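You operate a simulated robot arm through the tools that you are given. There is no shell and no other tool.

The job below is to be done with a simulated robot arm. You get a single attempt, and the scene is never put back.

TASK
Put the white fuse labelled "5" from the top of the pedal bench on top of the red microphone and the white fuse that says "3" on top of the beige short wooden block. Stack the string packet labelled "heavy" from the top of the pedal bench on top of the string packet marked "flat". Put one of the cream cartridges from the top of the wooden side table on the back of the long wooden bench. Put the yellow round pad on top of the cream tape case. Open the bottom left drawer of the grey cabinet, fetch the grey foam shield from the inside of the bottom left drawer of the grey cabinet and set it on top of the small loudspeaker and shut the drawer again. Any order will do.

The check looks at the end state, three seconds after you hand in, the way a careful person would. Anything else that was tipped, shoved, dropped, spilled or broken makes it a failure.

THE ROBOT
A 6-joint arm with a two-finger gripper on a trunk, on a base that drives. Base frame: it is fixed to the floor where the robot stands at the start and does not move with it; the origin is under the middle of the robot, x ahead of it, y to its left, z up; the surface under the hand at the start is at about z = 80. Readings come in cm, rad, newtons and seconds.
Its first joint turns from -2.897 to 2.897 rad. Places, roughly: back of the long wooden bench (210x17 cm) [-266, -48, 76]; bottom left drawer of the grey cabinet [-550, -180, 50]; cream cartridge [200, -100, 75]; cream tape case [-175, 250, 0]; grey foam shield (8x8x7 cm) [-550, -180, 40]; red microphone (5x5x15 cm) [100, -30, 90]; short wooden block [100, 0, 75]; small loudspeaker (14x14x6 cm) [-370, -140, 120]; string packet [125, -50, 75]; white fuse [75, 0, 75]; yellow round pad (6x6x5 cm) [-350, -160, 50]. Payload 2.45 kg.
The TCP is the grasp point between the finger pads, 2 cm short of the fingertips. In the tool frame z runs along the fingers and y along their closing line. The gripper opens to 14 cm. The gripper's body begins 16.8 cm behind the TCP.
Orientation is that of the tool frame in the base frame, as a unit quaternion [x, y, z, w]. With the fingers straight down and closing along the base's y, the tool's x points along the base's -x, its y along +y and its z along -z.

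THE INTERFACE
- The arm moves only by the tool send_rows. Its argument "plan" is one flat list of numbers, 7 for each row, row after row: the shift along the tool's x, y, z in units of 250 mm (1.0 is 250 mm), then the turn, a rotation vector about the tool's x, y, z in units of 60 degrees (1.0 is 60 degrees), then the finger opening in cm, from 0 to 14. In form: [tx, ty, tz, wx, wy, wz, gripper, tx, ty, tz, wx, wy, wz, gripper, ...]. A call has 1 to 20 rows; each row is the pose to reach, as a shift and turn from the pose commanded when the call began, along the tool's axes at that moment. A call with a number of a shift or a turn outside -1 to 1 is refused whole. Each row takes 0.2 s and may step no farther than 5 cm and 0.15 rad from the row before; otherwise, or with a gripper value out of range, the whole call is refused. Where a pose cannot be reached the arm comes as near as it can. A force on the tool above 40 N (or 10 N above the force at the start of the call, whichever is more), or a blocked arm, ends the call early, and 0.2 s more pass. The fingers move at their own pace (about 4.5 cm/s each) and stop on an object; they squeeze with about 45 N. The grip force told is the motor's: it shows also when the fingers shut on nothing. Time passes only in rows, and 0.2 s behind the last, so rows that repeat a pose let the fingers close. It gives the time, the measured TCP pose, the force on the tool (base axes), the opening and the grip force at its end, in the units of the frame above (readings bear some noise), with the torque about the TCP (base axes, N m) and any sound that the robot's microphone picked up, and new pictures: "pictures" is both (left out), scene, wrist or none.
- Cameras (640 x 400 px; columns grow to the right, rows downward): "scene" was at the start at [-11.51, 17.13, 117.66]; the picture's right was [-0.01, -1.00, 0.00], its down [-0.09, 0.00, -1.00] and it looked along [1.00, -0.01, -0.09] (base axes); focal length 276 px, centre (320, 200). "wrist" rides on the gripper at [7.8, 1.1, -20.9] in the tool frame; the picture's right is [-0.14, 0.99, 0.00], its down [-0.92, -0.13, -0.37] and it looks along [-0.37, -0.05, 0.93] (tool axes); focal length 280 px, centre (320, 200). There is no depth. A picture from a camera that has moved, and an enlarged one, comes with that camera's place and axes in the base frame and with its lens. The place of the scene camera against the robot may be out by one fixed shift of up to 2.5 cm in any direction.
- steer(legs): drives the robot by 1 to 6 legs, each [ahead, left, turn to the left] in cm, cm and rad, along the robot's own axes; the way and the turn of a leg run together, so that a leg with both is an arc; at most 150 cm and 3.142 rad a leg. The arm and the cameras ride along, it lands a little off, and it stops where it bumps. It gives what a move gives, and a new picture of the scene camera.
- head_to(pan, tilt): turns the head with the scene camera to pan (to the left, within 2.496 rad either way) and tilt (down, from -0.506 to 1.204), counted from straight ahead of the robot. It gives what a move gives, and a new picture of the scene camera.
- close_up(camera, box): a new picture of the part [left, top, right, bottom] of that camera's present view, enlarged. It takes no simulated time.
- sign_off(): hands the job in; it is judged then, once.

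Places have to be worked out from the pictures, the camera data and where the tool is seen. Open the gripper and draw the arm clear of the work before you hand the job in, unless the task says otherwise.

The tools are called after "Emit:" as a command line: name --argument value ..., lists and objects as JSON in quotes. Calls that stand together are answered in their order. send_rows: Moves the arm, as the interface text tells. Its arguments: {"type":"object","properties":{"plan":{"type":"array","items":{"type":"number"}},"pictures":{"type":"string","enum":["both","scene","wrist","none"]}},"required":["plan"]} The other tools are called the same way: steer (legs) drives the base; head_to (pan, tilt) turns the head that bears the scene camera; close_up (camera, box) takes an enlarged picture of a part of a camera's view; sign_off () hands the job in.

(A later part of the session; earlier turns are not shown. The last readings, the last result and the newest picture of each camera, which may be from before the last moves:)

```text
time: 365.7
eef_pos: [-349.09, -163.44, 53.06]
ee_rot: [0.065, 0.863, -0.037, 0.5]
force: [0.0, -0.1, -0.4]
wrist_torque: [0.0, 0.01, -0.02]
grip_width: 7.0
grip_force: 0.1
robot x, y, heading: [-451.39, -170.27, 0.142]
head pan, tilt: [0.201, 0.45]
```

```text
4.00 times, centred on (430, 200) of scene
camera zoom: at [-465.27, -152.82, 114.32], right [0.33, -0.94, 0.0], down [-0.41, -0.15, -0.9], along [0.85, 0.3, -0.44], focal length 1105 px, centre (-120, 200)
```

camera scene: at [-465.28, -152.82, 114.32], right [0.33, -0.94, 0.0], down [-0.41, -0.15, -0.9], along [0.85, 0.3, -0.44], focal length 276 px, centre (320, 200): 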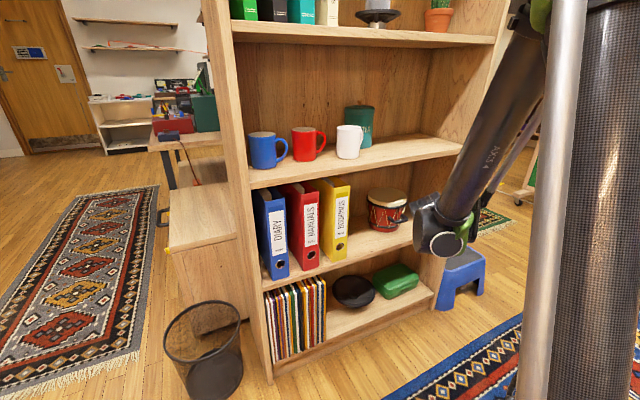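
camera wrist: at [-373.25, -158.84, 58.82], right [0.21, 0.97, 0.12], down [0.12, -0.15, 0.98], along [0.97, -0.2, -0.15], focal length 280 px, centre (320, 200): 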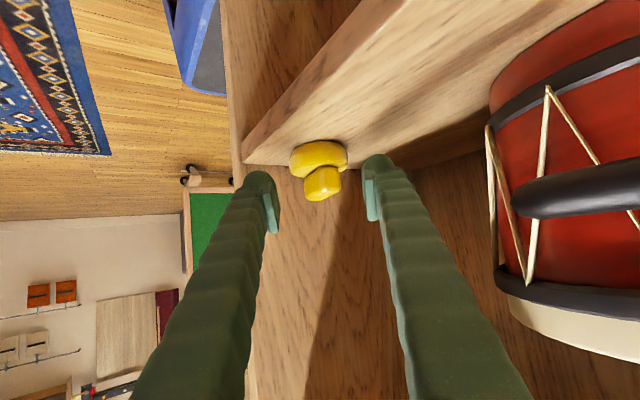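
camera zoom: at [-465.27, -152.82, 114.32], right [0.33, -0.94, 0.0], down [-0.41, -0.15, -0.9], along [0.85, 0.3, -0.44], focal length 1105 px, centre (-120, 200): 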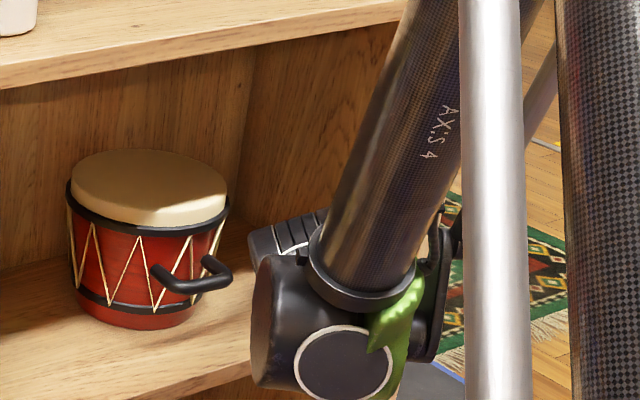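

The pad's base sits right where I want it between the fingertips. I close.

Emit:
send_rows --plan '[0, 0, 0.008, 0, 0, 0, 7, 0, 0, 0.012, 0, 0, 0, 5, 0, 0, 0.012, 0, 0, 0, 4, 0, 0, 0.012, 0, 0, 0, 4, 0, 0, 0.012, 0, 0, 0, 4]' --pictures "wrist"

Emit:
close_up --camera "wrist" --box '[220, 100, 420, 250]'

```text
time: 366.9
eef_pos: [-348.84, -163.5, 52.89]
ee_rot: [0.064, 0.863, -0.036, 0.5]
force: [1.0, -1.0, 0.9]
wrist_torque: [0.01, -0.04, -0.03]
grip_width: 4.95
grip_force: 44.8
robot x, y, heading: [-450.97, -170.32, 0.136]
head pan, tilt: [0.201, 0.45]
camera wrist: at [-370.54, -159.11, 56.54], right [0.22, 0.97, 0.12], down [0.12, -0.15, 0.98], along [0.97, -0.2, -0.15], focal length 280 px, centre (320, 200)
```

wrist: 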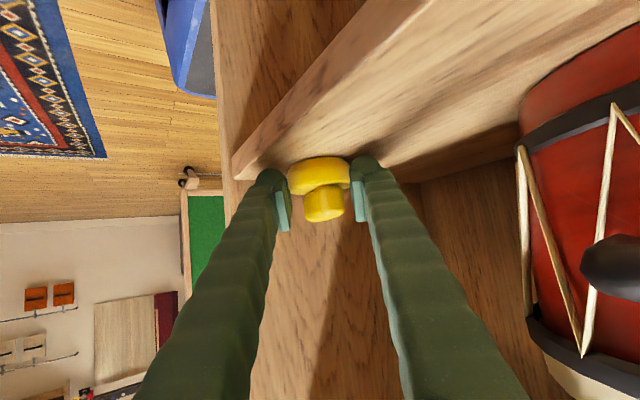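

```text
2.67 times, centred on (320, 175) of wrist
camera zoom: at [-370.54, -159.11, 56.54], right [0.22, 0.97, 0.12], down [0.12, -0.15, 0.98], along [0.97, -0.2, -0.15], focal length 748 px, centre (320, 267)
```

zoom: 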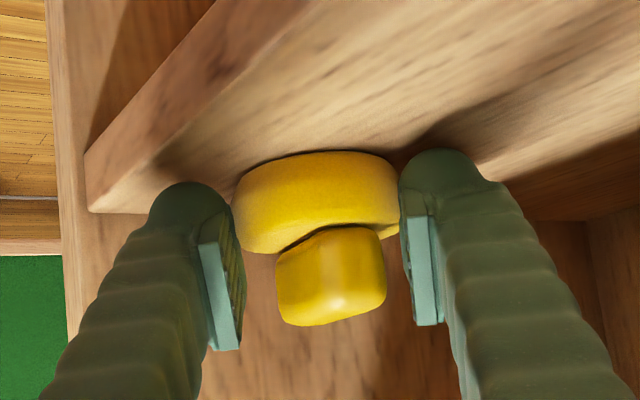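

The grip is only on the near edge of the pad. I reopen, advance 1.4 cm, and regrip around its middle.

Emit:
send_rows --plan '[0, 0, 0, 0, 0, 0, 6, 0, 0, 0, 0, 0, 0, 7, -0.004, 0, 0.03, 0, 0, 0, 7, -0.01, 0, 0.058, 0, 0, 0, 7]' --pictures "none"

Emit:
close_up --camera "wrist" --box '[220, 100, 420, 250]'

```text
time: 367.9
eef_pos: [-347.5, -163.58, 52.51]
ee_rot: [0.066, 0.863, -0.038, 0.5]
force: [-0.6, 0.6, 0.5]
wrist_torque: [0.0, 0.01, 0.0]
grip_width: 7.0
grip_force: 0.2
robot x, y, heading: [-451.09, -170.2, 0.142]
head pan, tilt: [0.201, 0.45]
```

```text
2.67 times, centred on (320, 175) of wrist
camera zoom: at [-369.16, -159.32, 56.08], right [0.22, 0.97, 0.12], down [0.12, -0.15, 0.98], along [0.97, -0.2, -0.15], focal length 748 px, centre (320, 267)
```

zoom: 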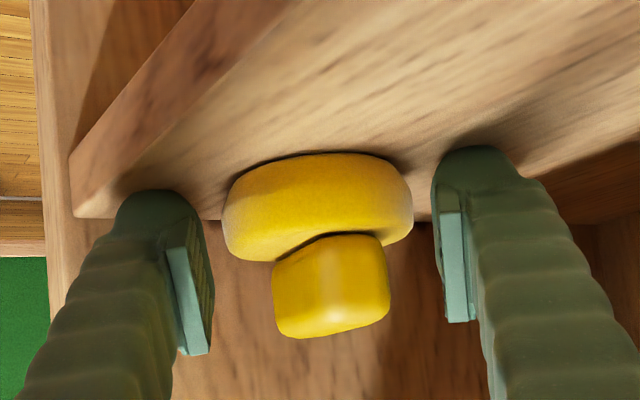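

Measured properly, the pad's centre is still at the very tip. I advance 1.3 cm more.

Emit:
send_rows --plan '[-0.006, 0, 0.026, 0, 0, 0, 7, -0.012, 0, 0.052, 0, 0, 0, 7]' --pictures "none"

Emit:
send_rows --plan '[0, 0, 0, 0, 0, 0, 6, 0, 0, 0, 0, 0, 0, 4, 0, 0, 0, 0, 0, 0, 4, 0, 0, 0, 0, 0, 0, 4, 0, 0, 0, 0, 0, 0, 4]' --pictures "none"

Emit:
close_up --camera "wrist" --box '[220, 100, 420, 250]'

```text
time: 368.5
eef_pos: [-346.37, -163.64, 52.38]
ee_rot: [0.063, 0.862, -0.037, 0.502]
force: [-11.2, 0.2, 27.9]
wrist_torque: [-0.08, 0.13, -0.02]
grip_width: 7.11
grip_force: 14.5
robot x, y, heading: [-451.39, -170.1, 0.147]
head pan, tilt: [0.201, 0.45]
stopped in row 2: the force on the tool passed its limit at 90 N (the readings are from after the stop); the commanded pose is now the measured one
```

```text
time: 369.1
eef_pos: [-346.41, -163.62, 52.36]
ee_rot: [0.064, 0.862, -0.037, 0.501]
force: [-5.7, 1.3, 25.6]
wrist_torque: [0.15, 0.06, 0.08]
grip_width: 5.15
grip_force: 26.1
robot x, y, heading: [-451.06, -170.42, 0.142]
head pan, tilt: [0.201, 0.45]
stopped in row 2: the force on the tool passed its limit at 46 N (the readings are from after the stop); the commanded pose is now the measured one
```

```text
2.67 times, centred on (320, 175) of wrist
camera zoom: at [-368.13, -159.52, 55.93], right [0.21, 0.97, 0.12], down [0.11, -0.15, 0.98], along [0.97, -0.19, -0.14], focal length 748 px, centre (320, 267)
```

zoom: 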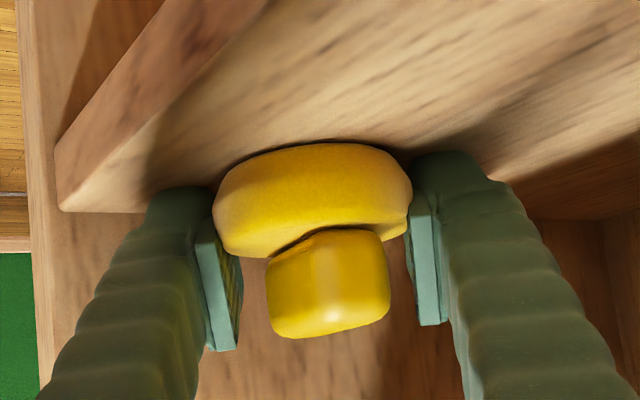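

The fingertips touched the shelf (z≈49.8). I rise 4 mm and finish closing.

Emit:
send_rows --plan '[-0.014, 0, -0.008, 0, 0, 0, 6, -0.016, 0, -0.009, 0, 0, 0, 6, -0.016, 0, -0.009, 0, 0, 0, 4, -0.016, 0, -0.009, 0, 0, 0, 4, -0.016, 0, -0.009, 0, 0, 0, 4]' --pictures "none"

Emit:
close_up --camera "wrist" --box '[220, 100, 420, 250]'

```text
time: 370.3
eef_pos: [-346.36, -163.85, 52.54]
ee_rot: [0.064, 0.862, -0.037, 0.501]
force: [0.2, 0.1, 0.0]
wrist_torque: [0.02, -0.02, -0.01]
grip_width: 5.06
grip_force: 44.9
robot x, y, heading: [-451.2, -169.99, 0.139]
head pan, tilt: [0.201, 0.45]
```

```text
2.67 times, centred on (320, 175) of wrist
camera zoom: at [-368.05, -159.47, 56.2], right [0.21, 0.97, 0.12], down [0.12, -0.15, 0.98], along [0.97, -0.2, -0.14], focal length 748 px, centre (320, 267)
```

zoom: 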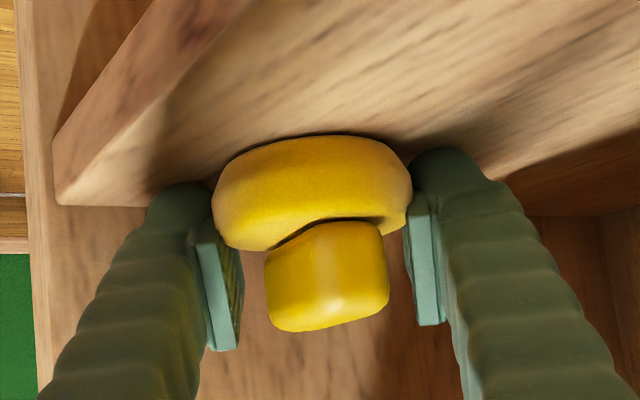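

I test the grip with a gentle 2 cm lift.

Emit:
send_rows --plan '[-0.014, 0, -0.008, 0, 0, 0, 4, -0.035, 0, -0.02, 0, 0, 0, 4, -0.07, 0, -0.04, 0, 0, 0, 4]' --pictures "none"

Emit:
close_up --camera "wrist" --box '[220, 100, 420, 250]'

```text
time: 371.1
eef_pos: [-346.27, -163.55, 54.71]
ee_rot: [0.064, 0.862, -0.038, 0.501]
force: [-0.2, 0.2, -1.1]
wrist_torque: [0.02, 0.02, 0.0]
grip_width: 5.06
grip_force: 44.4
robot x, y, heading: [-450.71, -170.47, 0.139]
head pan, tilt: [0.201, 0.45]
```

```text
2.67 times, centred on (320, 175) of wrist
camera zoom: at [-367.99, -159.49, 58.27], right [0.21, 0.97, 0.12], down [0.12, -0.15, 0.98], along [0.97, -0.2, -0.14], focal length 748 px, centre (320, 267)
```

zoom: 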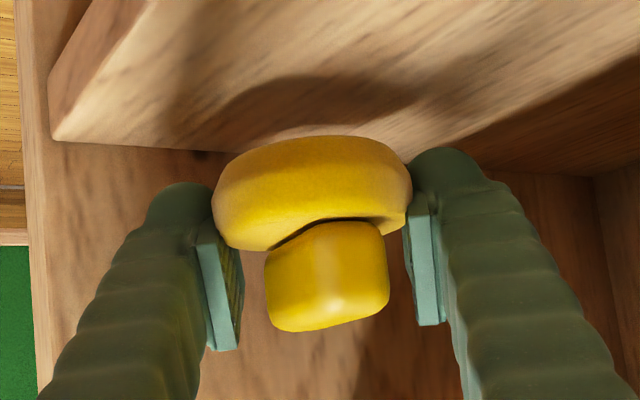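

The pad lifts cleanly. I withdraw it from the shelf along the tool axis and raise it for travel.

Emit:
send_rows --plan '[0, 0, -0.16, 0, 0, 0, 4, 0, 0, -0.32, 0, 0, 0, 4, 0, 0, -0.48, 0, 0, 0, 4, 0, 0, -0.64, 0, 0, 0, 4, 0, 0, -0.8, 0, 0, 0, 4, 0, 0, -0.96, 0, 0, 0, 4]' --pictures "none"

Emit:
send_rows --plan '[-0.09, 0, -0.15, 0, 0, 0, 4, -0.18, 0, -0.3, 0, 0, 0, 4, -0.27, 0, -0.45, 0, 0, 0, 4, -0.36, 0, -0.6, 0, 0, 0, 4, -0.44, 0, -0.74, 0, 0, 0, 4]' --pictures "none"

Emit:
send_rows --plan '[-0.11, 0, -0.13, 0, 0, 0, 4, -0.22, 0, -0.26, 0, 0, 0, 4, -0.33, 0, -0.39, 0, 0, 0, 4, -0.44, 0, -0.52, 0, 0, 0, 4, -0.55, 0, -0.62, 0, 0, 0, 4]' --pictures "both"

```text
time: 372.5
eef_pos: [-366.93, -160.68, 66.38]
ee_rot: [0.063, 0.862, -0.036, 0.501]
force: [0.5, 0.1, -1.8]
wrist_torque: [0.01, -0.02, -0.01]
grip_width: 5.08
grip_force: 44.8
robot x, y, heading: [-450.68, -170.56, 0.141]
head pan, tilt: [0.201, 0.45]
```

```text
time: 373.7
eef_pos: [-377.42, -159.0, 85.35]
ee_rot: [0.064, 0.862, -0.037, 0.501]
force: [0.4, -0.2, 0.2]
wrist_torque: [0.01, 0.05, -0.01]
grip_width: 5.08
grip_force: 45.4
robot x, y, heading: [-451.42, -170.39, 0.14]
head pan, tilt: [0.201, 0.45]
```

```text
time: 374.9
eef_pos: [-384.23, -157.73, 104.95]
ee_rot: [0.064, 0.862, -0.038, 0.501]
force: [-1.0, -0.5, -0.8]
wrist_torque: [0.01, -0.02, -0.02]
grip_width: 5.04
grip_force: 45.0
robot x, y, heading: [-450.91, -170.25, 0.141]
head pan, tilt: [0.201, 0.45]
camera scene: at [-465.37, -152.82, 114.32], right [0.33, -0.94, 0.0], down [-0.41, -0.15, -0.9], along [0.85, 0.3, -0.44], focal length 276 px, centre (320, 200)
camera wrist: at [-405.94, -153.63, 108.53], right [0.21, 0.97, 0.12], down [0.12, -0.15, 0.98], along [0.97, -0.2, -0.14], focal length 280 px, centre (320, 200)
```

scene: 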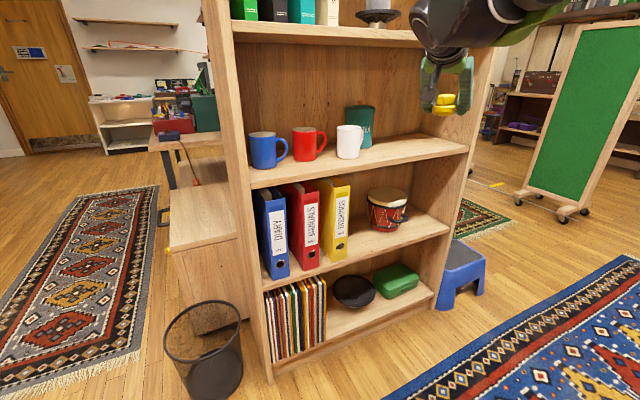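
wrist: 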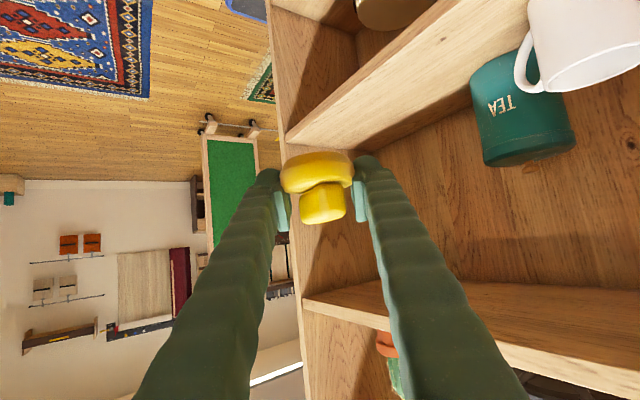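

I drive away from the bookshelf and back up the room toward the white shelf unit, keeping clear of the shelf with the hand.

Emit:
steer --legs '[[-68, 74, 0], [0, 0, 0.644]]'

Emit:
steer --legs '[[150, 0, 0], [110, 0, 0]]'

Emit:
head_to --pan -0.1 --tilt 0.4

```text
time: 381.8
eef_pos: [-480.57, -57.4, 104.96]
ee_rot: [-0.203, 0.84, 0.117, 0.489]
force: [-0.4, -1.1, -1.1]
wrist_torque: [0.02, 0.0, -0.02]
grip_width: 5.0
grip_force: 44.3
robot x, y, heading: [-528.0, -106.5, 0.76]
head pan, tilt: [0.201, 0.45]
camera scene: at [-549.85, -99.7, 114.32], right [0.82, -0.57, 0.0], down [-0.25, -0.36, -0.9], along [0.51, 0.74, -0.44], focal length 276 px, centre (320, 200)
```

scene: 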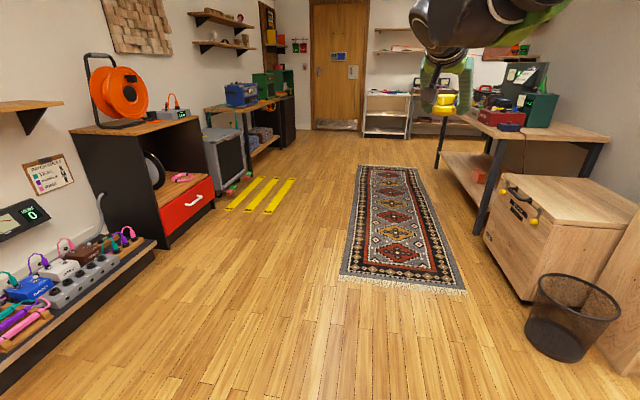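

```text
time: 394.6
eef_pos: [-289.29, 121.96, 104.83]
ee_rot: [-0.196, 0.842, 0.113, 0.49]
force: [0.1, 0.1, -0.6]
wrist_torque: [-0.03, -0.01, 0.0]
grip_width: 4.95
grip_force: 45.2
robot x, y, heading: [-337.14, 74.19, 0.744]
head pan, tilt: [0.201, 0.45]
camera scene: at [-359.42, 80.8, 114.32], right [0.81, -0.59, 0.0], down [-0.25, -0.35, -0.9], along [0.53, 0.73, -0.44], focal length 276 px, centre (320, 200)
```

scene: 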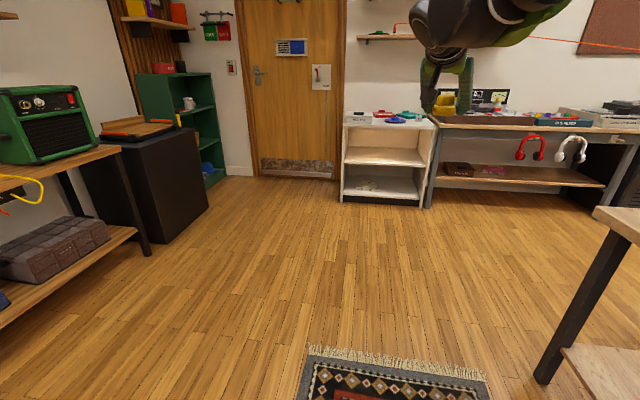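

```text
time: 395.4
eef_pos: [-289.36, 121.86, 104.9]
ee_rot: [-0.196, 0.842, 0.113, 0.49]
force: [0.8, -0.5, -1.2]
wrist_torque: [-0.01, 0.01, -0.04]
grip_width: 4.96
grip_force: 45.1
robot x, y, heading: [-337.2, 73.79, 0.745]
head pan, tilt: [-0.099, 0.4]
camera scene: at [-357.4, 78.92, 114.79], right [0.6, -0.8, 0.0], down [-0.31, -0.23, -0.92], along [0.74, 0.55, -0.39], focal length 276 px, centre (320, 200)
```

scene: 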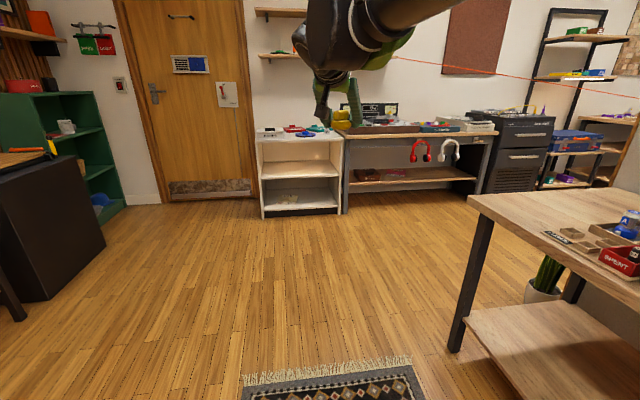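

I zoom on the white unit's bottom shelf to re-locate the tape case.

Emit:
close_up --camera "scene" --box '[240, 120, 368, 220]'

Emit:
steer --legs '[[0, 0, 0.04], [100, 0, 0]]'

Emit:
head_to --pan 0.0 --tilt 0.6

Emit:
close_up --camera "scene" --box '[220, 50, 420, 250]'

```text
4.00 times, centred on (304, 170) of scene
camera zoom: at [-357.4, 78.92, 114.79], right [0.6, -0.8, 0.0], down [-0.31, -0.23, -0.92], along [0.74, 0.55, -0.39], focal length 1105 px, centre (384, 320)
```

zoom: 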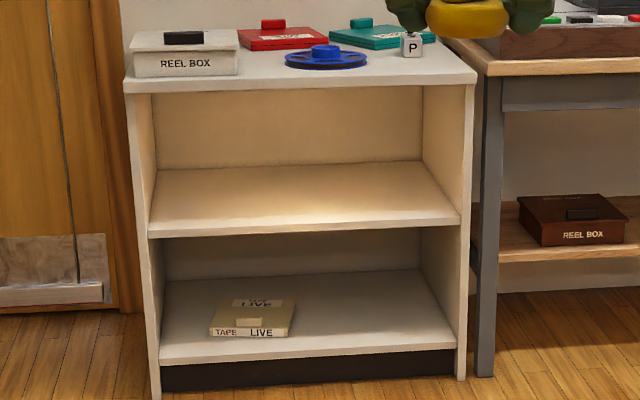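

```text
time: 400.9
eef_pos: [-224.27, 196.59, 104.87]
ee_rot: [-0.228, 0.834, 0.132, 0.485]
force: [0.6, -0.2, -0.3]
wrist_torque: [0.0, 0.02, -0.01]
grip_width: 4.92
grip_force: 45.3
robot x, y, heading: [-268.39, 144.86, 0.822]
head pan, tilt: [-0.099, 0.4]
camera scene: at [-288.92, 148.76, 114.79], right [0.66, -0.75, 0.0], down [-0.29, -0.26, -0.92], along [0.69, 0.61, -0.39], focal length 276 px, centre (320, 200)
```

scene: 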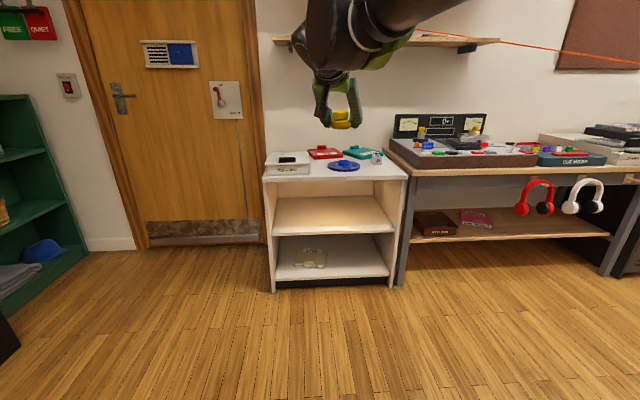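

```text
time: 401.6
eef_pos: [-224.23, 196.55, 104.89]
ee_rot: [-0.228, 0.835, 0.131, 0.484]
force: [-0.1, 0.4, -1.2]
wrist_torque: [0.0, -0.01, -0.01]
grip_width: 4.96
grip_force: 44.6
robot x, y, heading: [-268.11, 144.99, 0.819]
head pan, tilt: [0.0, 0.6]
camera scene: at [-289.84, 149.11, 112.97], right [0.73, -0.68, 0.0], down [-0.39, -0.41, -0.83], along [0.56, 0.6, -0.56], focal length 276 px, centre (320, 200)
```

scene: 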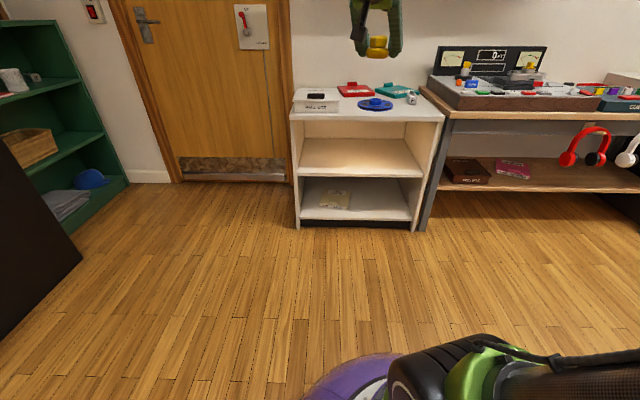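

```text
2.00 times, centred on (320, 150) of scene
camera zoom: at [-289.84, 149.11, 112.97], right [0.73, -0.68, 0.0], down [-0.39, -0.41, -0.83], along [0.56, 0.6, -0.56], focal length 552 px, centre (320, 300)
```

zoom: 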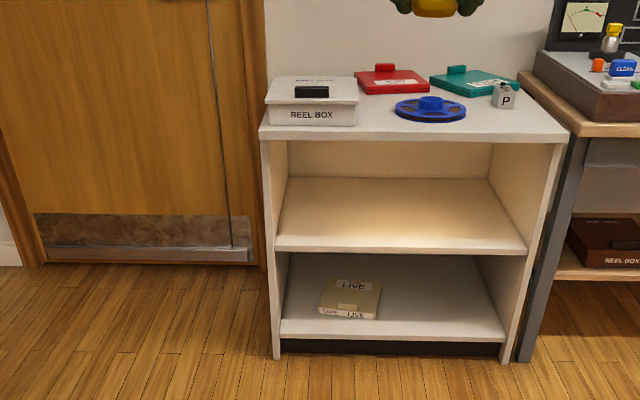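

The case (LIVE) is roughly 16 cm square, top at z≈13.5, centred about 15 cm inside the bottom shelf. I'll lower the hand in front of the unit and then roll the base forward; first I line up.

Emit:
steer --legs '[[0, 0, -0.033], [-14, 11, 0]]'

Emit:
send_rows --plan '[0.0, 0, 0.0, -0.07, 0, -0.04, 4, 0.0, 0, 0.0, -0.14, 0, -0.08, 4, 0.0, 0, 0.0, -0.2075, 0, -0.118, 4]' --pictures "scene"

```text
time: 403.5
eef_pos: [-239.97, 192.98, 104.93]
ee_rot: [-0.212, 0.838, 0.123, 0.487]
force: [0.8, -0.4, -1.1]
wrist_torque: [0.01, -0.02, -0.01]
grip_width: 4.95
grip_force: 44.5
robot x, y, heading: [-286.03, 143.1, 0.783]
head pan, tilt: [0.0, 0.6]
camera scene: at [-307.28, 147.9, 112.97], right [0.71, -0.71, 0.0], down [-0.4, -0.4, -0.83], along [0.58, 0.58, -0.56], focal length 276 px, centre (320, 200)
```

scene: 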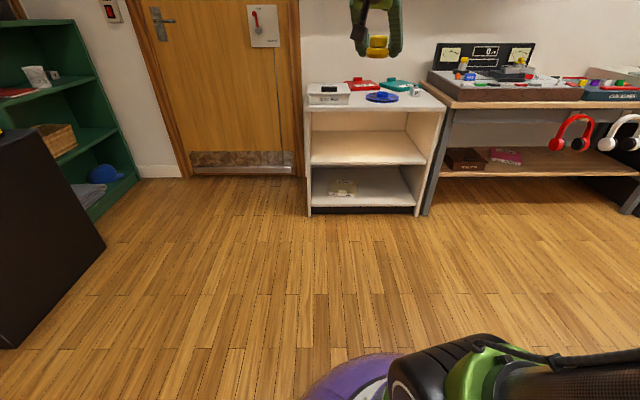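

```text
time: 404.3
eef_pos: [-239.96, 193.06, 104.99]
ee_rot: [-0.315, 0.805, 0.183, 0.467]
force: [0.3, -0.2, -1.2]
wrist_torque: [0.01, -0.02, 0.02]
grip_width: 4.93
grip_force: 44.4
robot x, y, heading: [-286.15, 143.08, 0.779]
head pan, tilt: [0.0, 0.6]
camera scene: at [-307.29, 147.9, 112.97], right [0.71, -0.71, 0.0], down [-0.4, -0.4, -0.83], along [0.58, 0.58, -0.56], focal length 276 px, centre (320, 200)
```

scene: 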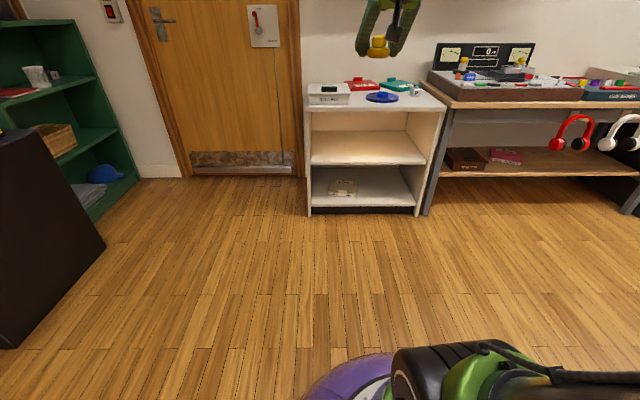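

The hand is square to the unit. I lower it in four stages down and outward to just in front of the bottom shelf.

Emit:
send_rows --plan '[0.09, 0, 0.128, 0, 0, 0, 4, 0.18, 0, 0.257, 0, 0, 0, 4, 0.27, 0, 0.385, 0, 0, 0, 4, 0.36, 0, 0.513, 0, 0, 0, 4, 0.449, 0, 0.642, 0, 0, 0, 4, 0.539, 0, 0.77, 0, 0, 0, 4]' --pictures "none"

Emit:
send_rows --plan '[0.09, 0, 0.128, 0, 0, 0, 4, 0.18, 0, 0.257, 0, 0, 0, 4, 0.27, 0, 0.385, 0, 0, 0, 4, 0.36, 0, 0.513, 0, 0, 0, 4, 0.449, 0, 0.642, 0, 0, 0, 4, 0.539, 0, 0.77, 0, 0, 0, 4]' --pictures "none"

Emit:
send_rows --plan '[0.09, 0, 0.128, 0, 0, 0, 4, 0.18, 0, 0.257, 0, 0, 0, 4, 0.27, 0, 0.385, 0, 0, 0, 4, 0.36, 0, 0.513, 0, 0, 0, 4, 0.449, 0, 0.642, 0, 0, 0, 4, 0.539, 0, 0.77, 0, 0, 0, 4]' --pictures "both"

```text
time: 405.7
eef_pos: [-232.7, 199.85, 83.74]
ee_rot: [-0.315, 0.805, 0.183, 0.467]
force: [-0.7, -0.4, -0.9]
wrist_torque: [0.0, -0.01, 0.04]
grip_width: 4.95
grip_force: 44.7
robot x, y, heading: [-285.97, 143.04, 0.776]
head pan, tilt: [0.0, 0.6]
```

```text
time: 407.1
eef_pos: [-225.24, 206.64, 62.52]
ee_rot: [-0.316, 0.805, 0.183, 0.467]
force: [-0.2, 0.1, -0.7]
wrist_torque: [0.01, -0.04, -0.05]
grip_width: 4.95
grip_force: 45.3
robot x, y, heading: [-285.95, 143.12, 0.783]
head pan, tilt: [0.0, 0.6]
```

```text
time: 408.5
eef_pos: [-217.7, 213.91, 41.63]
ee_rot: [-0.315, 0.806, 0.182, 0.466]
force: [-1.0, -0.1, -1.0]
wrist_torque: [0.04, 0.0, 0.02]
grip_width: 4.92
grip_force: 44.7
out of reach, approached as far as the arm can: row 6
robot x, y, heading: [-285.72, 142.73, 0.782]
head pan, tilt: [0.0, 0.6]
camera scene: at [-307.27, 147.91, 112.97], right [0.71, -0.71, 0.0], down [-0.4, -0.4, -0.82], along [0.58, 0.58, -0.57], focal length 276 px, centre (320, 200)
camera wrist: at [-234.69, 199.75, 45.35], right [-0.62, 0.77, 0.12], down [0.19, 0.0, 0.98], along [0.76, 0.63, -0.15], focal length 280 px, centre (320, 200)
```

scene: 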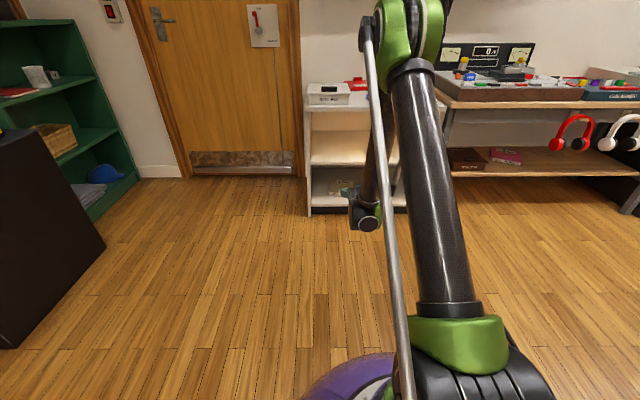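
wrist: 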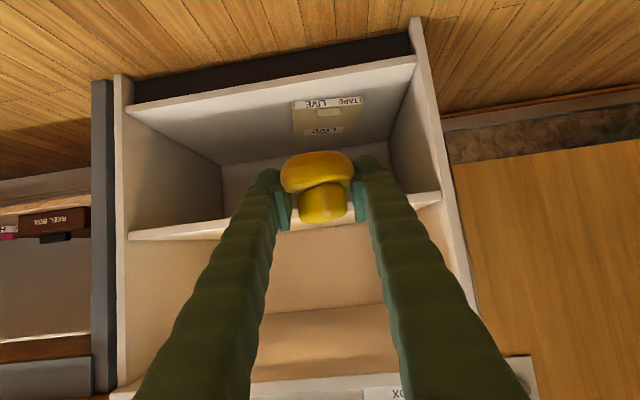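

I have a fine view of the unit and case. The arm needs to reach further out to get lower, so I extend 12 cm and then go down.

Emit:
send_rows --plan '[-0.0795, 0, 0.139, 0, 0, 0, 4, -0.159, 0, 0.278, 0, 0, 0, 4, -0.239, 0, 0.417, 0, 0, 0, 4, -0.118, 0, 0.56, 0, 0, 0, 4, 0.003, 0, 0.703, 0, 0, 0, 4]' --pictures "none"

Emit:
send_rows --plan '[0.121, 0, 0.143, 0, 0, 0, 4, 0.242, 0, 0.286, 0, 0, 0, 4, 0.34, 0, 0.4, 0, 0, 0, 4]' --pictures "both"

Emit:
close_up --camera "scene" --box '[280, 60, 480, 240]'

```text
time: 409.7
eef_pos: [-206.32, 224.24, 32.7]
ee_rot: [-0.315, 0.806, 0.182, 0.468]
force: [-0.1, 0.2, -0.2]
wrist_torque: [0.02, -0.04, 0.0]
grip_width: 4.96
grip_force: 45.5
robot x, y, heading: [-286.11, 142.72, 0.786]
head pan, tilt: [0.0, 0.6]
```

```text
time: 410.5
eef_pos: [-203.14, 227.1, 20.15]
ee_rot: [-0.315, 0.805, 0.183, 0.468]
force: [0.4, -0.1, -0.7]
wrist_torque: [0.03, -0.04, 0.04]
grip_width: 4.94
grip_force: 45.0
robot x, y, heading: [-285.82, 142.78, 0.781]
head pan, tilt: [0.0, 0.6]
camera scene: at [-307.26, 147.93, 112.97], right [0.71, -0.71, 0.0], down [-0.4, -0.4, -0.82], along [0.58, 0.58, -0.57], focal length 276 px, centre (320, 200)
camera wrist: at [-220.2, 212.85, 23.7], right [-0.62, 0.77, 0.12], down [0.19, 0.0, 0.98], along [0.76, 0.63, -0.14], focal length 280 px, centre (320, 200)
```

scene: 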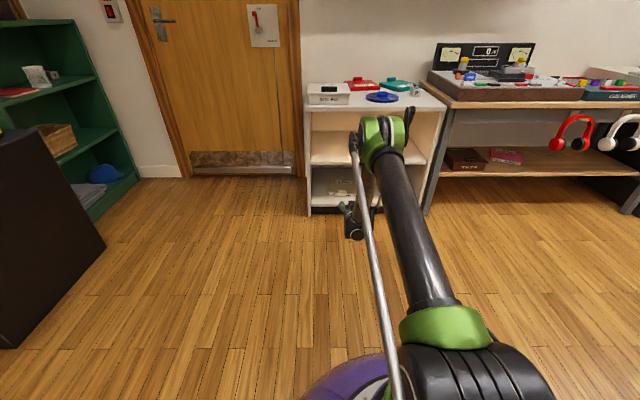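
wrist: 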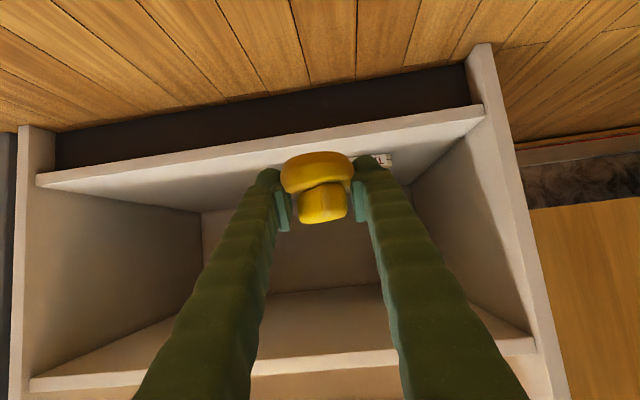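

```text
2.22 times, centred on (380, 150) of scene
camera zoom: at [-307.26, 147.93, 112.97], right [0.71, -0.71, 0.0], down [-0.4, -0.4, -0.82], along [0.58, 0.58, -0.57], focal length 614 px, centre (187, 311)
```

zoom: 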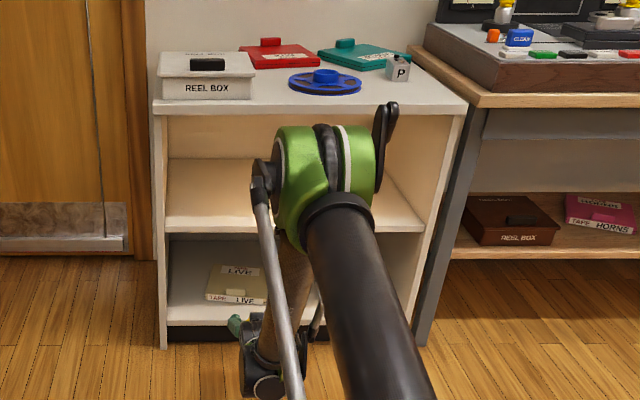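

The pad is level with the bottom shelf opening and in line with the case. I roll the base forward 20 cm to carry it in, then check.

Emit:
steer --legs '[[20, 0, 0]]'

Emit:
close_up --camera "wrist" --box '[0, 0, 640, 400]'

Emit:
close_up --camera "scene" --box '[280, 60, 480, 240]'

```text
time: 412.1
eef_pos: [-189.34, 240.16, 20.13]
ee_rot: [-0.314, 0.806, 0.183, 0.467]
force: [0.3, -0.6, -0.1]
wrist_torque: [0.02, -0.01, -0.01]
grip_width: 4.94
grip_force: 45.1
robot x, y, heading: [-272.14, 156.43, 0.778]
head pan, tilt: [0.0, 0.6]
camera scene: at [-293.64, 161.48, 112.97], right [0.7, -0.71, 0.0], down [-0.4, -0.4, -0.82], along [0.59, 0.58, -0.57], focal length 276 px, centre (320, 200)
```

scene: 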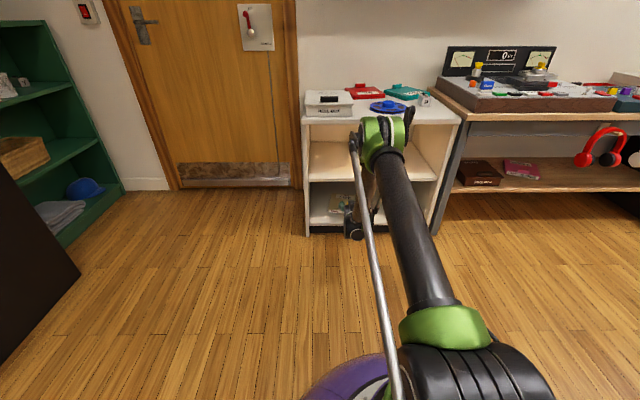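

```text
1.00 times, centred on (320, 200) of wrist (not enlarged: the box is as wide or as high as the picture)
camera zoom: at [-206.35, 226.05, 23.75], right [-0.62, 0.78, 0.12], down [0.19, 0.0, 0.98], along [0.76, 0.63, -0.14], focal length 280 px, centre (320, 200)
```

zoom: 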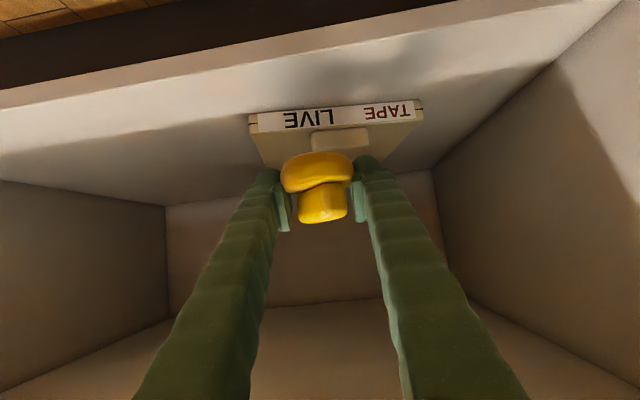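

```text
2.22 times, centred on (380, 150) of scene
camera zoom: at [-293.64, 161.48, 112.97], right [0.7, -0.71, 0.0], down [-0.4, -0.4, -0.82], along [0.59, 0.58, -0.57], focal length 614 px, centre (187, 311)
```

zoom: 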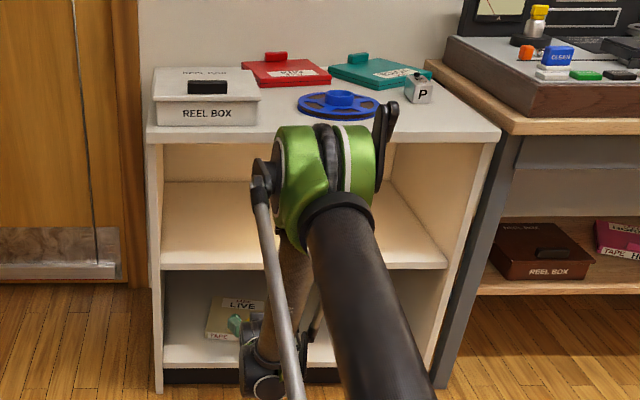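

The case is about 2 cm left of my line and its front edge 3 cm ahead. I shift left 1.8 cm and roll 11 cm further.

Emit:
send_rows --plan '[0, 0.036, 0, 0, 0, 0, 4, 0, 0.072, 0, 0, 0, 0, 4]' --pictures "none"

Emit:
steer --legs '[[10.5, 0, 0]]'

Emit:
close_up --camera "wrist" --box '[160, 60, 480, 260]'

Emit:
close_up --camera "scene" --box '[280, 80, 480, 260]'

```text
time: 412.7
eef_pos: [-190.44, 241.42, 20.13]
ee_rot: [-0.313, 0.806, 0.182, 0.469]
force: [-0.3, 0.0, -0.6]
wrist_torque: [0.0, -0.02, 0.04]
grip_width: 4.97
grip_force: 45.4
robot x, y, heading: [-272.27, 156.44, 0.78]
head pan, tilt: [0.0, 0.6]
```

```text
time: 413.8
eef_pos: [-183.1, 248.76, 20.22]
ee_rot: [-0.313, 0.806, 0.182, 0.468]
force: [0.1, -0.3, -1.0]
wrist_torque: [0.0, 0.01, -0.03]
grip_width: 4.93
grip_force: 44.1
robot x, y, heading: [-264.9, 163.51, 0.778]
head pan, tilt: [0.0, 0.6]
camera scene: at [-286.28, 168.74, 112.97], right [0.7, -0.71, 0.0], down [-0.4, -0.4, -0.82], along [0.59, 0.58, -0.57], focal length 276 px, centre (320, 200)
```

scene: 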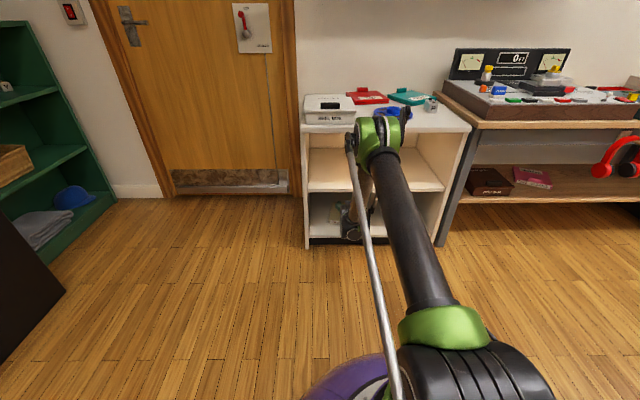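

```text
2.00 times, centred on (320, 160) of wrist
camera zoom: at [-200.15, 234.66, 23.79], right [-0.62, 0.78, 0.12], down [0.19, 0.0, 0.98], along [0.76, 0.63, -0.14], focal length 561 px, centre (320, 280)
```

zoom: 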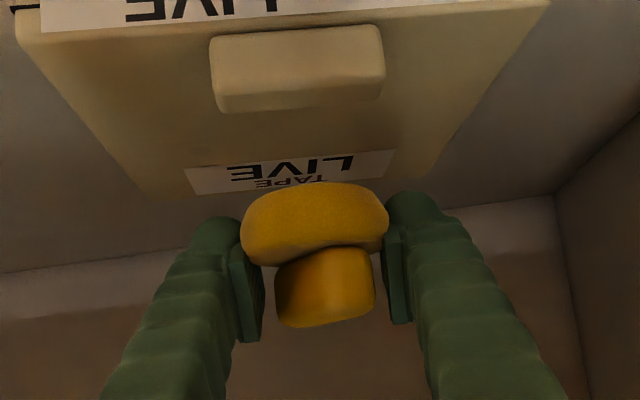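

```text
2.22 times, centred on (380, 170) of scene
camera zoom: at [-286.28, 168.74, 112.97], right [0.7, -0.71, 0.0], down [-0.4, -0.4, -0.82], along [0.59, 0.58, -0.57], focal length 614 px, centre (187, 267)
```

zoom: 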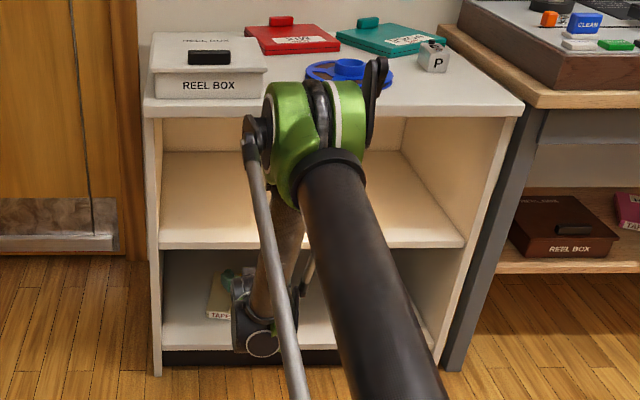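

The pad is over the case but would catch the raised handle block; I move 2.3 cm deeper and begin lowering.

Emit:
send_rows --plan '[-0.023, -0.008, 0.04, 0, 0, 0, 4, -0.0457, -0.016, 0.08, 0, 0, 0, 4, -0.011, -0.016, 0.1, 0, 0, 0, 4]' --pictures "none"

Emit:
close_up --camera "wrist" --box '[160, 60, 480, 260]'

```text
time: 414.6
eef_pos: [-181.09, 250.02, 19.28]
ee_rot: [-0.313, 0.806, 0.181, 0.469]
force: [-0.1, 0.0, -0.7]
wrist_torque: [0.03, -0.01, 0.0]
grip_width: 4.96
grip_force: 45.5
robot x, y, heading: [-265.01, 163.7, 0.781]
head pan, tilt: [0.0, 0.6]
```

```text
2.00 times, centred on (320, 160) of wrist
camera zoom: at [-198.18, 235.9, 22.85], right [-0.62, 0.78, 0.12], down [0.19, 0.0, 0.98], along [0.76, 0.63, -0.14], focal length 561 px, centre (320, 280)
```

zoom: 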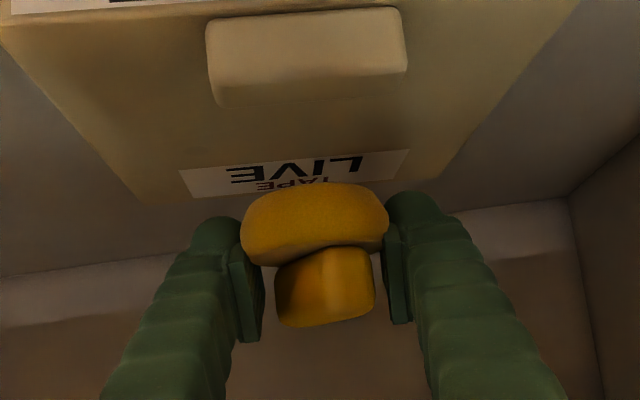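

Now I lower in half-centimetre steps watching the force.

Emit:
send_rows --plan '[0.0174, 0, 0.01, 0, 0, 0, 4, 0.0347, 0, 0.02, 0, 0, 0, 4]' --pictures "none"

Emit:
send_rows --plan '[0.0104, 0, 0.006, 0, 0, 0, 4, 0.0208, 0, 0.012, 0, 0, 0, 4]' --pictures "none"

Emit:
send_rows --plan '[0.0104, 0, 0.006, 0, 0, 0, 4, 0.0174, 0, 0.01, 0, 0, 0, 4]' --pictures "none"

Emit:
close_up --camera "wrist" --box '[160, 60, 480, 260]'

```text
time: 415.2
eef_pos: [-180.93, 249.96, 18.33]
ee_rot: [-0.313, 0.806, 0.181, 0.468]
force: [0.9, 0.2, -0.5]
wrist_torque: [0.02, -0.01, 0.0]
grip_width: 4.92
grip_force: 45.0
robot x, y, heading: [-264.3, 163.66, 0.778]
head pan, tilt: [0.0, 0.6]
```

```text
time: 415.8
eef_pos: [-181.07, 250.0, 17.54]
ee_rot: [-0.314, 0.806, 0.183, 0.468]
force: [-1.0, -0.8, 0.0]
wrist_torque: [0.02, -0.03, 0.03]
grip_width: 4.93
grip_force: 45.4
robot x, y, heading: [-265.16, 163.63, 0.777]
head pan, tilt: [0.0, 0.6]
```

```text
time: 416.4
eef_pos: [-180.99, 249.98, 17.12]
ee_rot: [-0.313, 0.806, 0.182, 0.469]
force: [0.2, 0.2, -0.7]
wrist_torque: [0.01, -0.02, -0.01]
grip_width: 4.93
grip_force: 44.9
robot x, y, heading: [-265.28, 163.92, 0.779]
head pan, tilt: [0.0, 0.6]
```

```text
2.00 times, centred on (320, 160) of wrist
camera zoom: at [-198.11, 235.89, 20.69], right [-0.62, 0.78, 0.12], down [0.19, 0.0, 0.98], along [0.76, 0.63, -0.14], focal length 561 px, centre (320, 280)
```

zoom: 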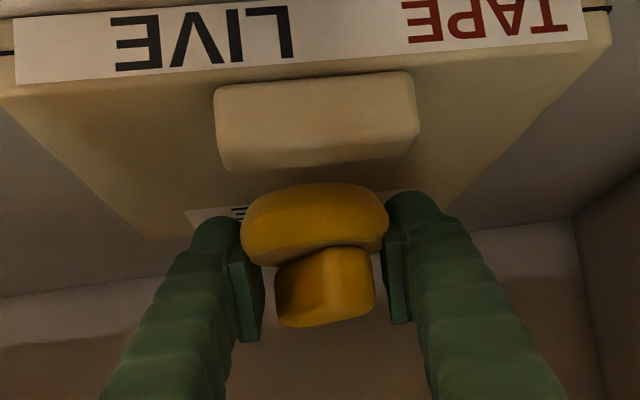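

Emit:
send_rows --plan '[0.0104, 0, 0.006, 0, 0, 0, 4, 0.0174, 0, 0.01, 0, 0, 0, 4]' --pictures "none"

Emit:
send_rows --plan '[0.0104, 0, 0.006, 0, 0, 0, 4, 0.0174, 0, 0.01, 0, 0, 0, 4]' --pictures "none"

Emit:
send_rows --plan '[0.0104, 0, 0.006, 0, 0, 0, 4, 0.0174, 0, 0.01, 0, 0, 0, 4]' --pictures "none"

Emit:
close_up --camera "wrist" --box '[160, 60, 480, 260]'

```text
time: 417.0
eef_pos: [-181.01, 249.96, 16.63]
ee_rot: [-0.313, 0.806, 0.182, 0.468]
force: [-0.3, -0.1, -0.7]
wrist_torque: [-0.01, 0.0, 0.0]
grip_width: 4.94
grip_force: 45.3
robot x, y, heading: [-265.38, 163.76, 0.782]
head pan, tilt: [0.0, 0.6]
```

```text
time: 417.6
eef_pos: [-181.06, 249.96, 16.59]
ee_rot: [-0.314, 0.806, 0.183, 0.468]
force: [0.4, 0.9, -0.9]
wrist_torque: [0.0, -0.02, -0.02]
grip_width: 4.92
grip_force: 44.8
out of reach, approached as far as the arm can: row 2
robot x, y, heading: [-265.53, 163.36, 0.778]
head pan, tilt: [0.0, 0.6]
```

```text
time: 418.2
eef_pos: [-181.27, 249.9, 16.48]
ee_rot: [-0.314, 0.806, 0.182, 0.467]
force: [0.4, -0.2, -0.5]
wrist_torque: [-0.01, 0.01, 0.04]
grip_width: 4.96
grip_force: 45.3
out of reach, approached as far as the arm can: row 1, 2
robot x, y, heading: [-265.14, 163.95, 0.78]
head pan, tilt: [0.0, 0.6]
```

```text
2.00 times, centred on (320, 160) of wrist
camera zoom: at [-198.38, 235.78, 20.04], right [-0.62, 0.78, 0.12], down [0.19, 0.0, 0.98], along [0.76, 0.63, -0.15], focal length 561 px, centre (320, 280)
```

zoom: 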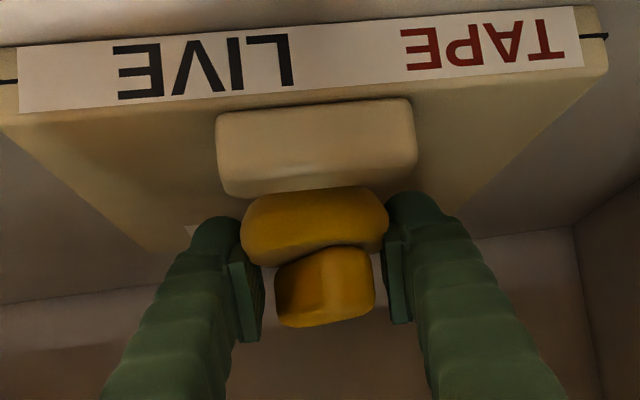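

The arm is at its low-reach limit for this distance. I raise 3 cm, back the base 7 cm, extend the arm by the same, and lower again.

Emit:
send_rows --plan '[-0.035, 0, -0.02, 0, 0, 0, 4, -0.07, 0, -0.04, 0, 0, 0, 4, -0.104, 0, -0.06, 0, 0, 0, 4]' --pictures "none"

Emit:
steer --legs '[[-8, 0, 0]]'

Emit:
send_rows --plan '[-0.055, 0, 0.096, 0, 0, 0, 4, -0.11, 0, 0.192, 0, 0, 0, 4, -0.159, 0, 0.278, 0, 0, 0, 4]' --pictures "none"

Emit:
close_up --camera "wrist" --box '[160, 60, 480, 260]'

```text
time: 419.0
eef_pos: [-181.25, 249.93, 19.59]
ee_rot: [-0.314, 0.806, 0.182, 0.468]
force: [0.5, 0.4, 0.2]
wrist_torque: [-0.01, 0.03, -0.05]
grip_width: 4.95
grip_force: 45.2
robot x, y, heading: [-264.96, 163.86, 0.785]
head pan, tilt: [0.0, 0.6]
```

```text
time: 420.1
eef_pos: [-186.82, 244.24, 19.43]
ee_rot: [-0.314, 0.806, 0.182, 0.468]
force: [-0.9, -0.6, 0.1]
wrist_torque: [-0.02, 0.04, -0.03]
grip_width: 4.95
grip_force: 45.2
robot x, y, heading: [-270.76, 157.99, 0.78]
head pan, tilt: [0.0, 0.6]
camera scene: at [-291.99, 163.12, 112.97], right [0.7, -0.71, 0.0], down [-0.4, -0.4, -0.82], along [0.59, 0.58, -0.57], focal length 276 px, centre (320, 200)
```

scene: 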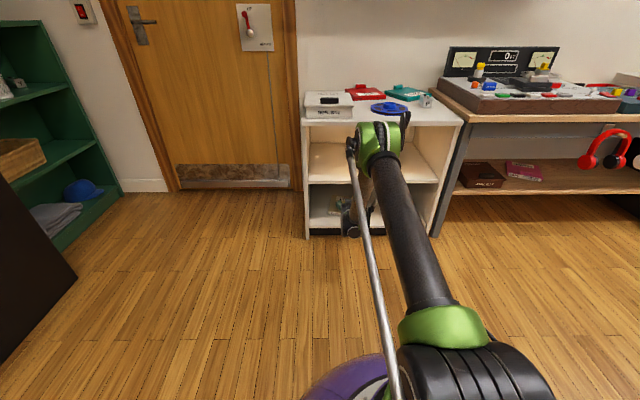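

```text
time: 420.9
eef_pos: [-181.35, 249.23, 20.69]
ee_rot: [-0.313, 0.806, 0.182, 0.468]
force: [-0.5, -0.2, -0.7]
wrist_torque: [0.01, -0.02, 0.01]
grip_width: 4.93
grip_force: 44.7
out of reach, approached as far as the arm can: row 3
robot x, y, heading: [-270.9, 158.22, 0.782]
head pan, tilt: [0.0, 0.6]
```

```text
2.00 times, centred on (320, 160) of wrist
camera zoom: at [-198.49, 235.07, 24.29], right [-0.62, 0.78, 0.12], down [0.19, 0.0, 0.98], along [0.76, 0.63, -0.14], focal length 561 px, centre (320, 280)
```

zoom: 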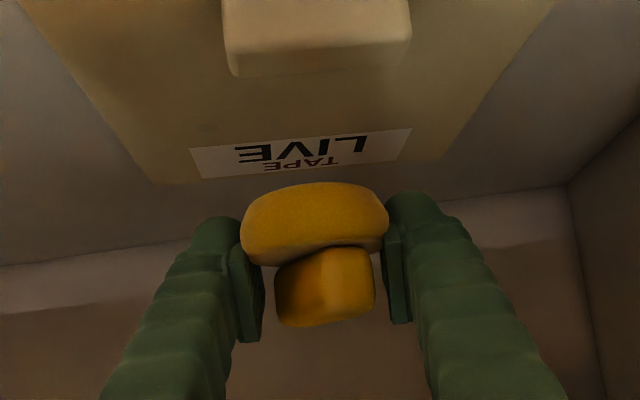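

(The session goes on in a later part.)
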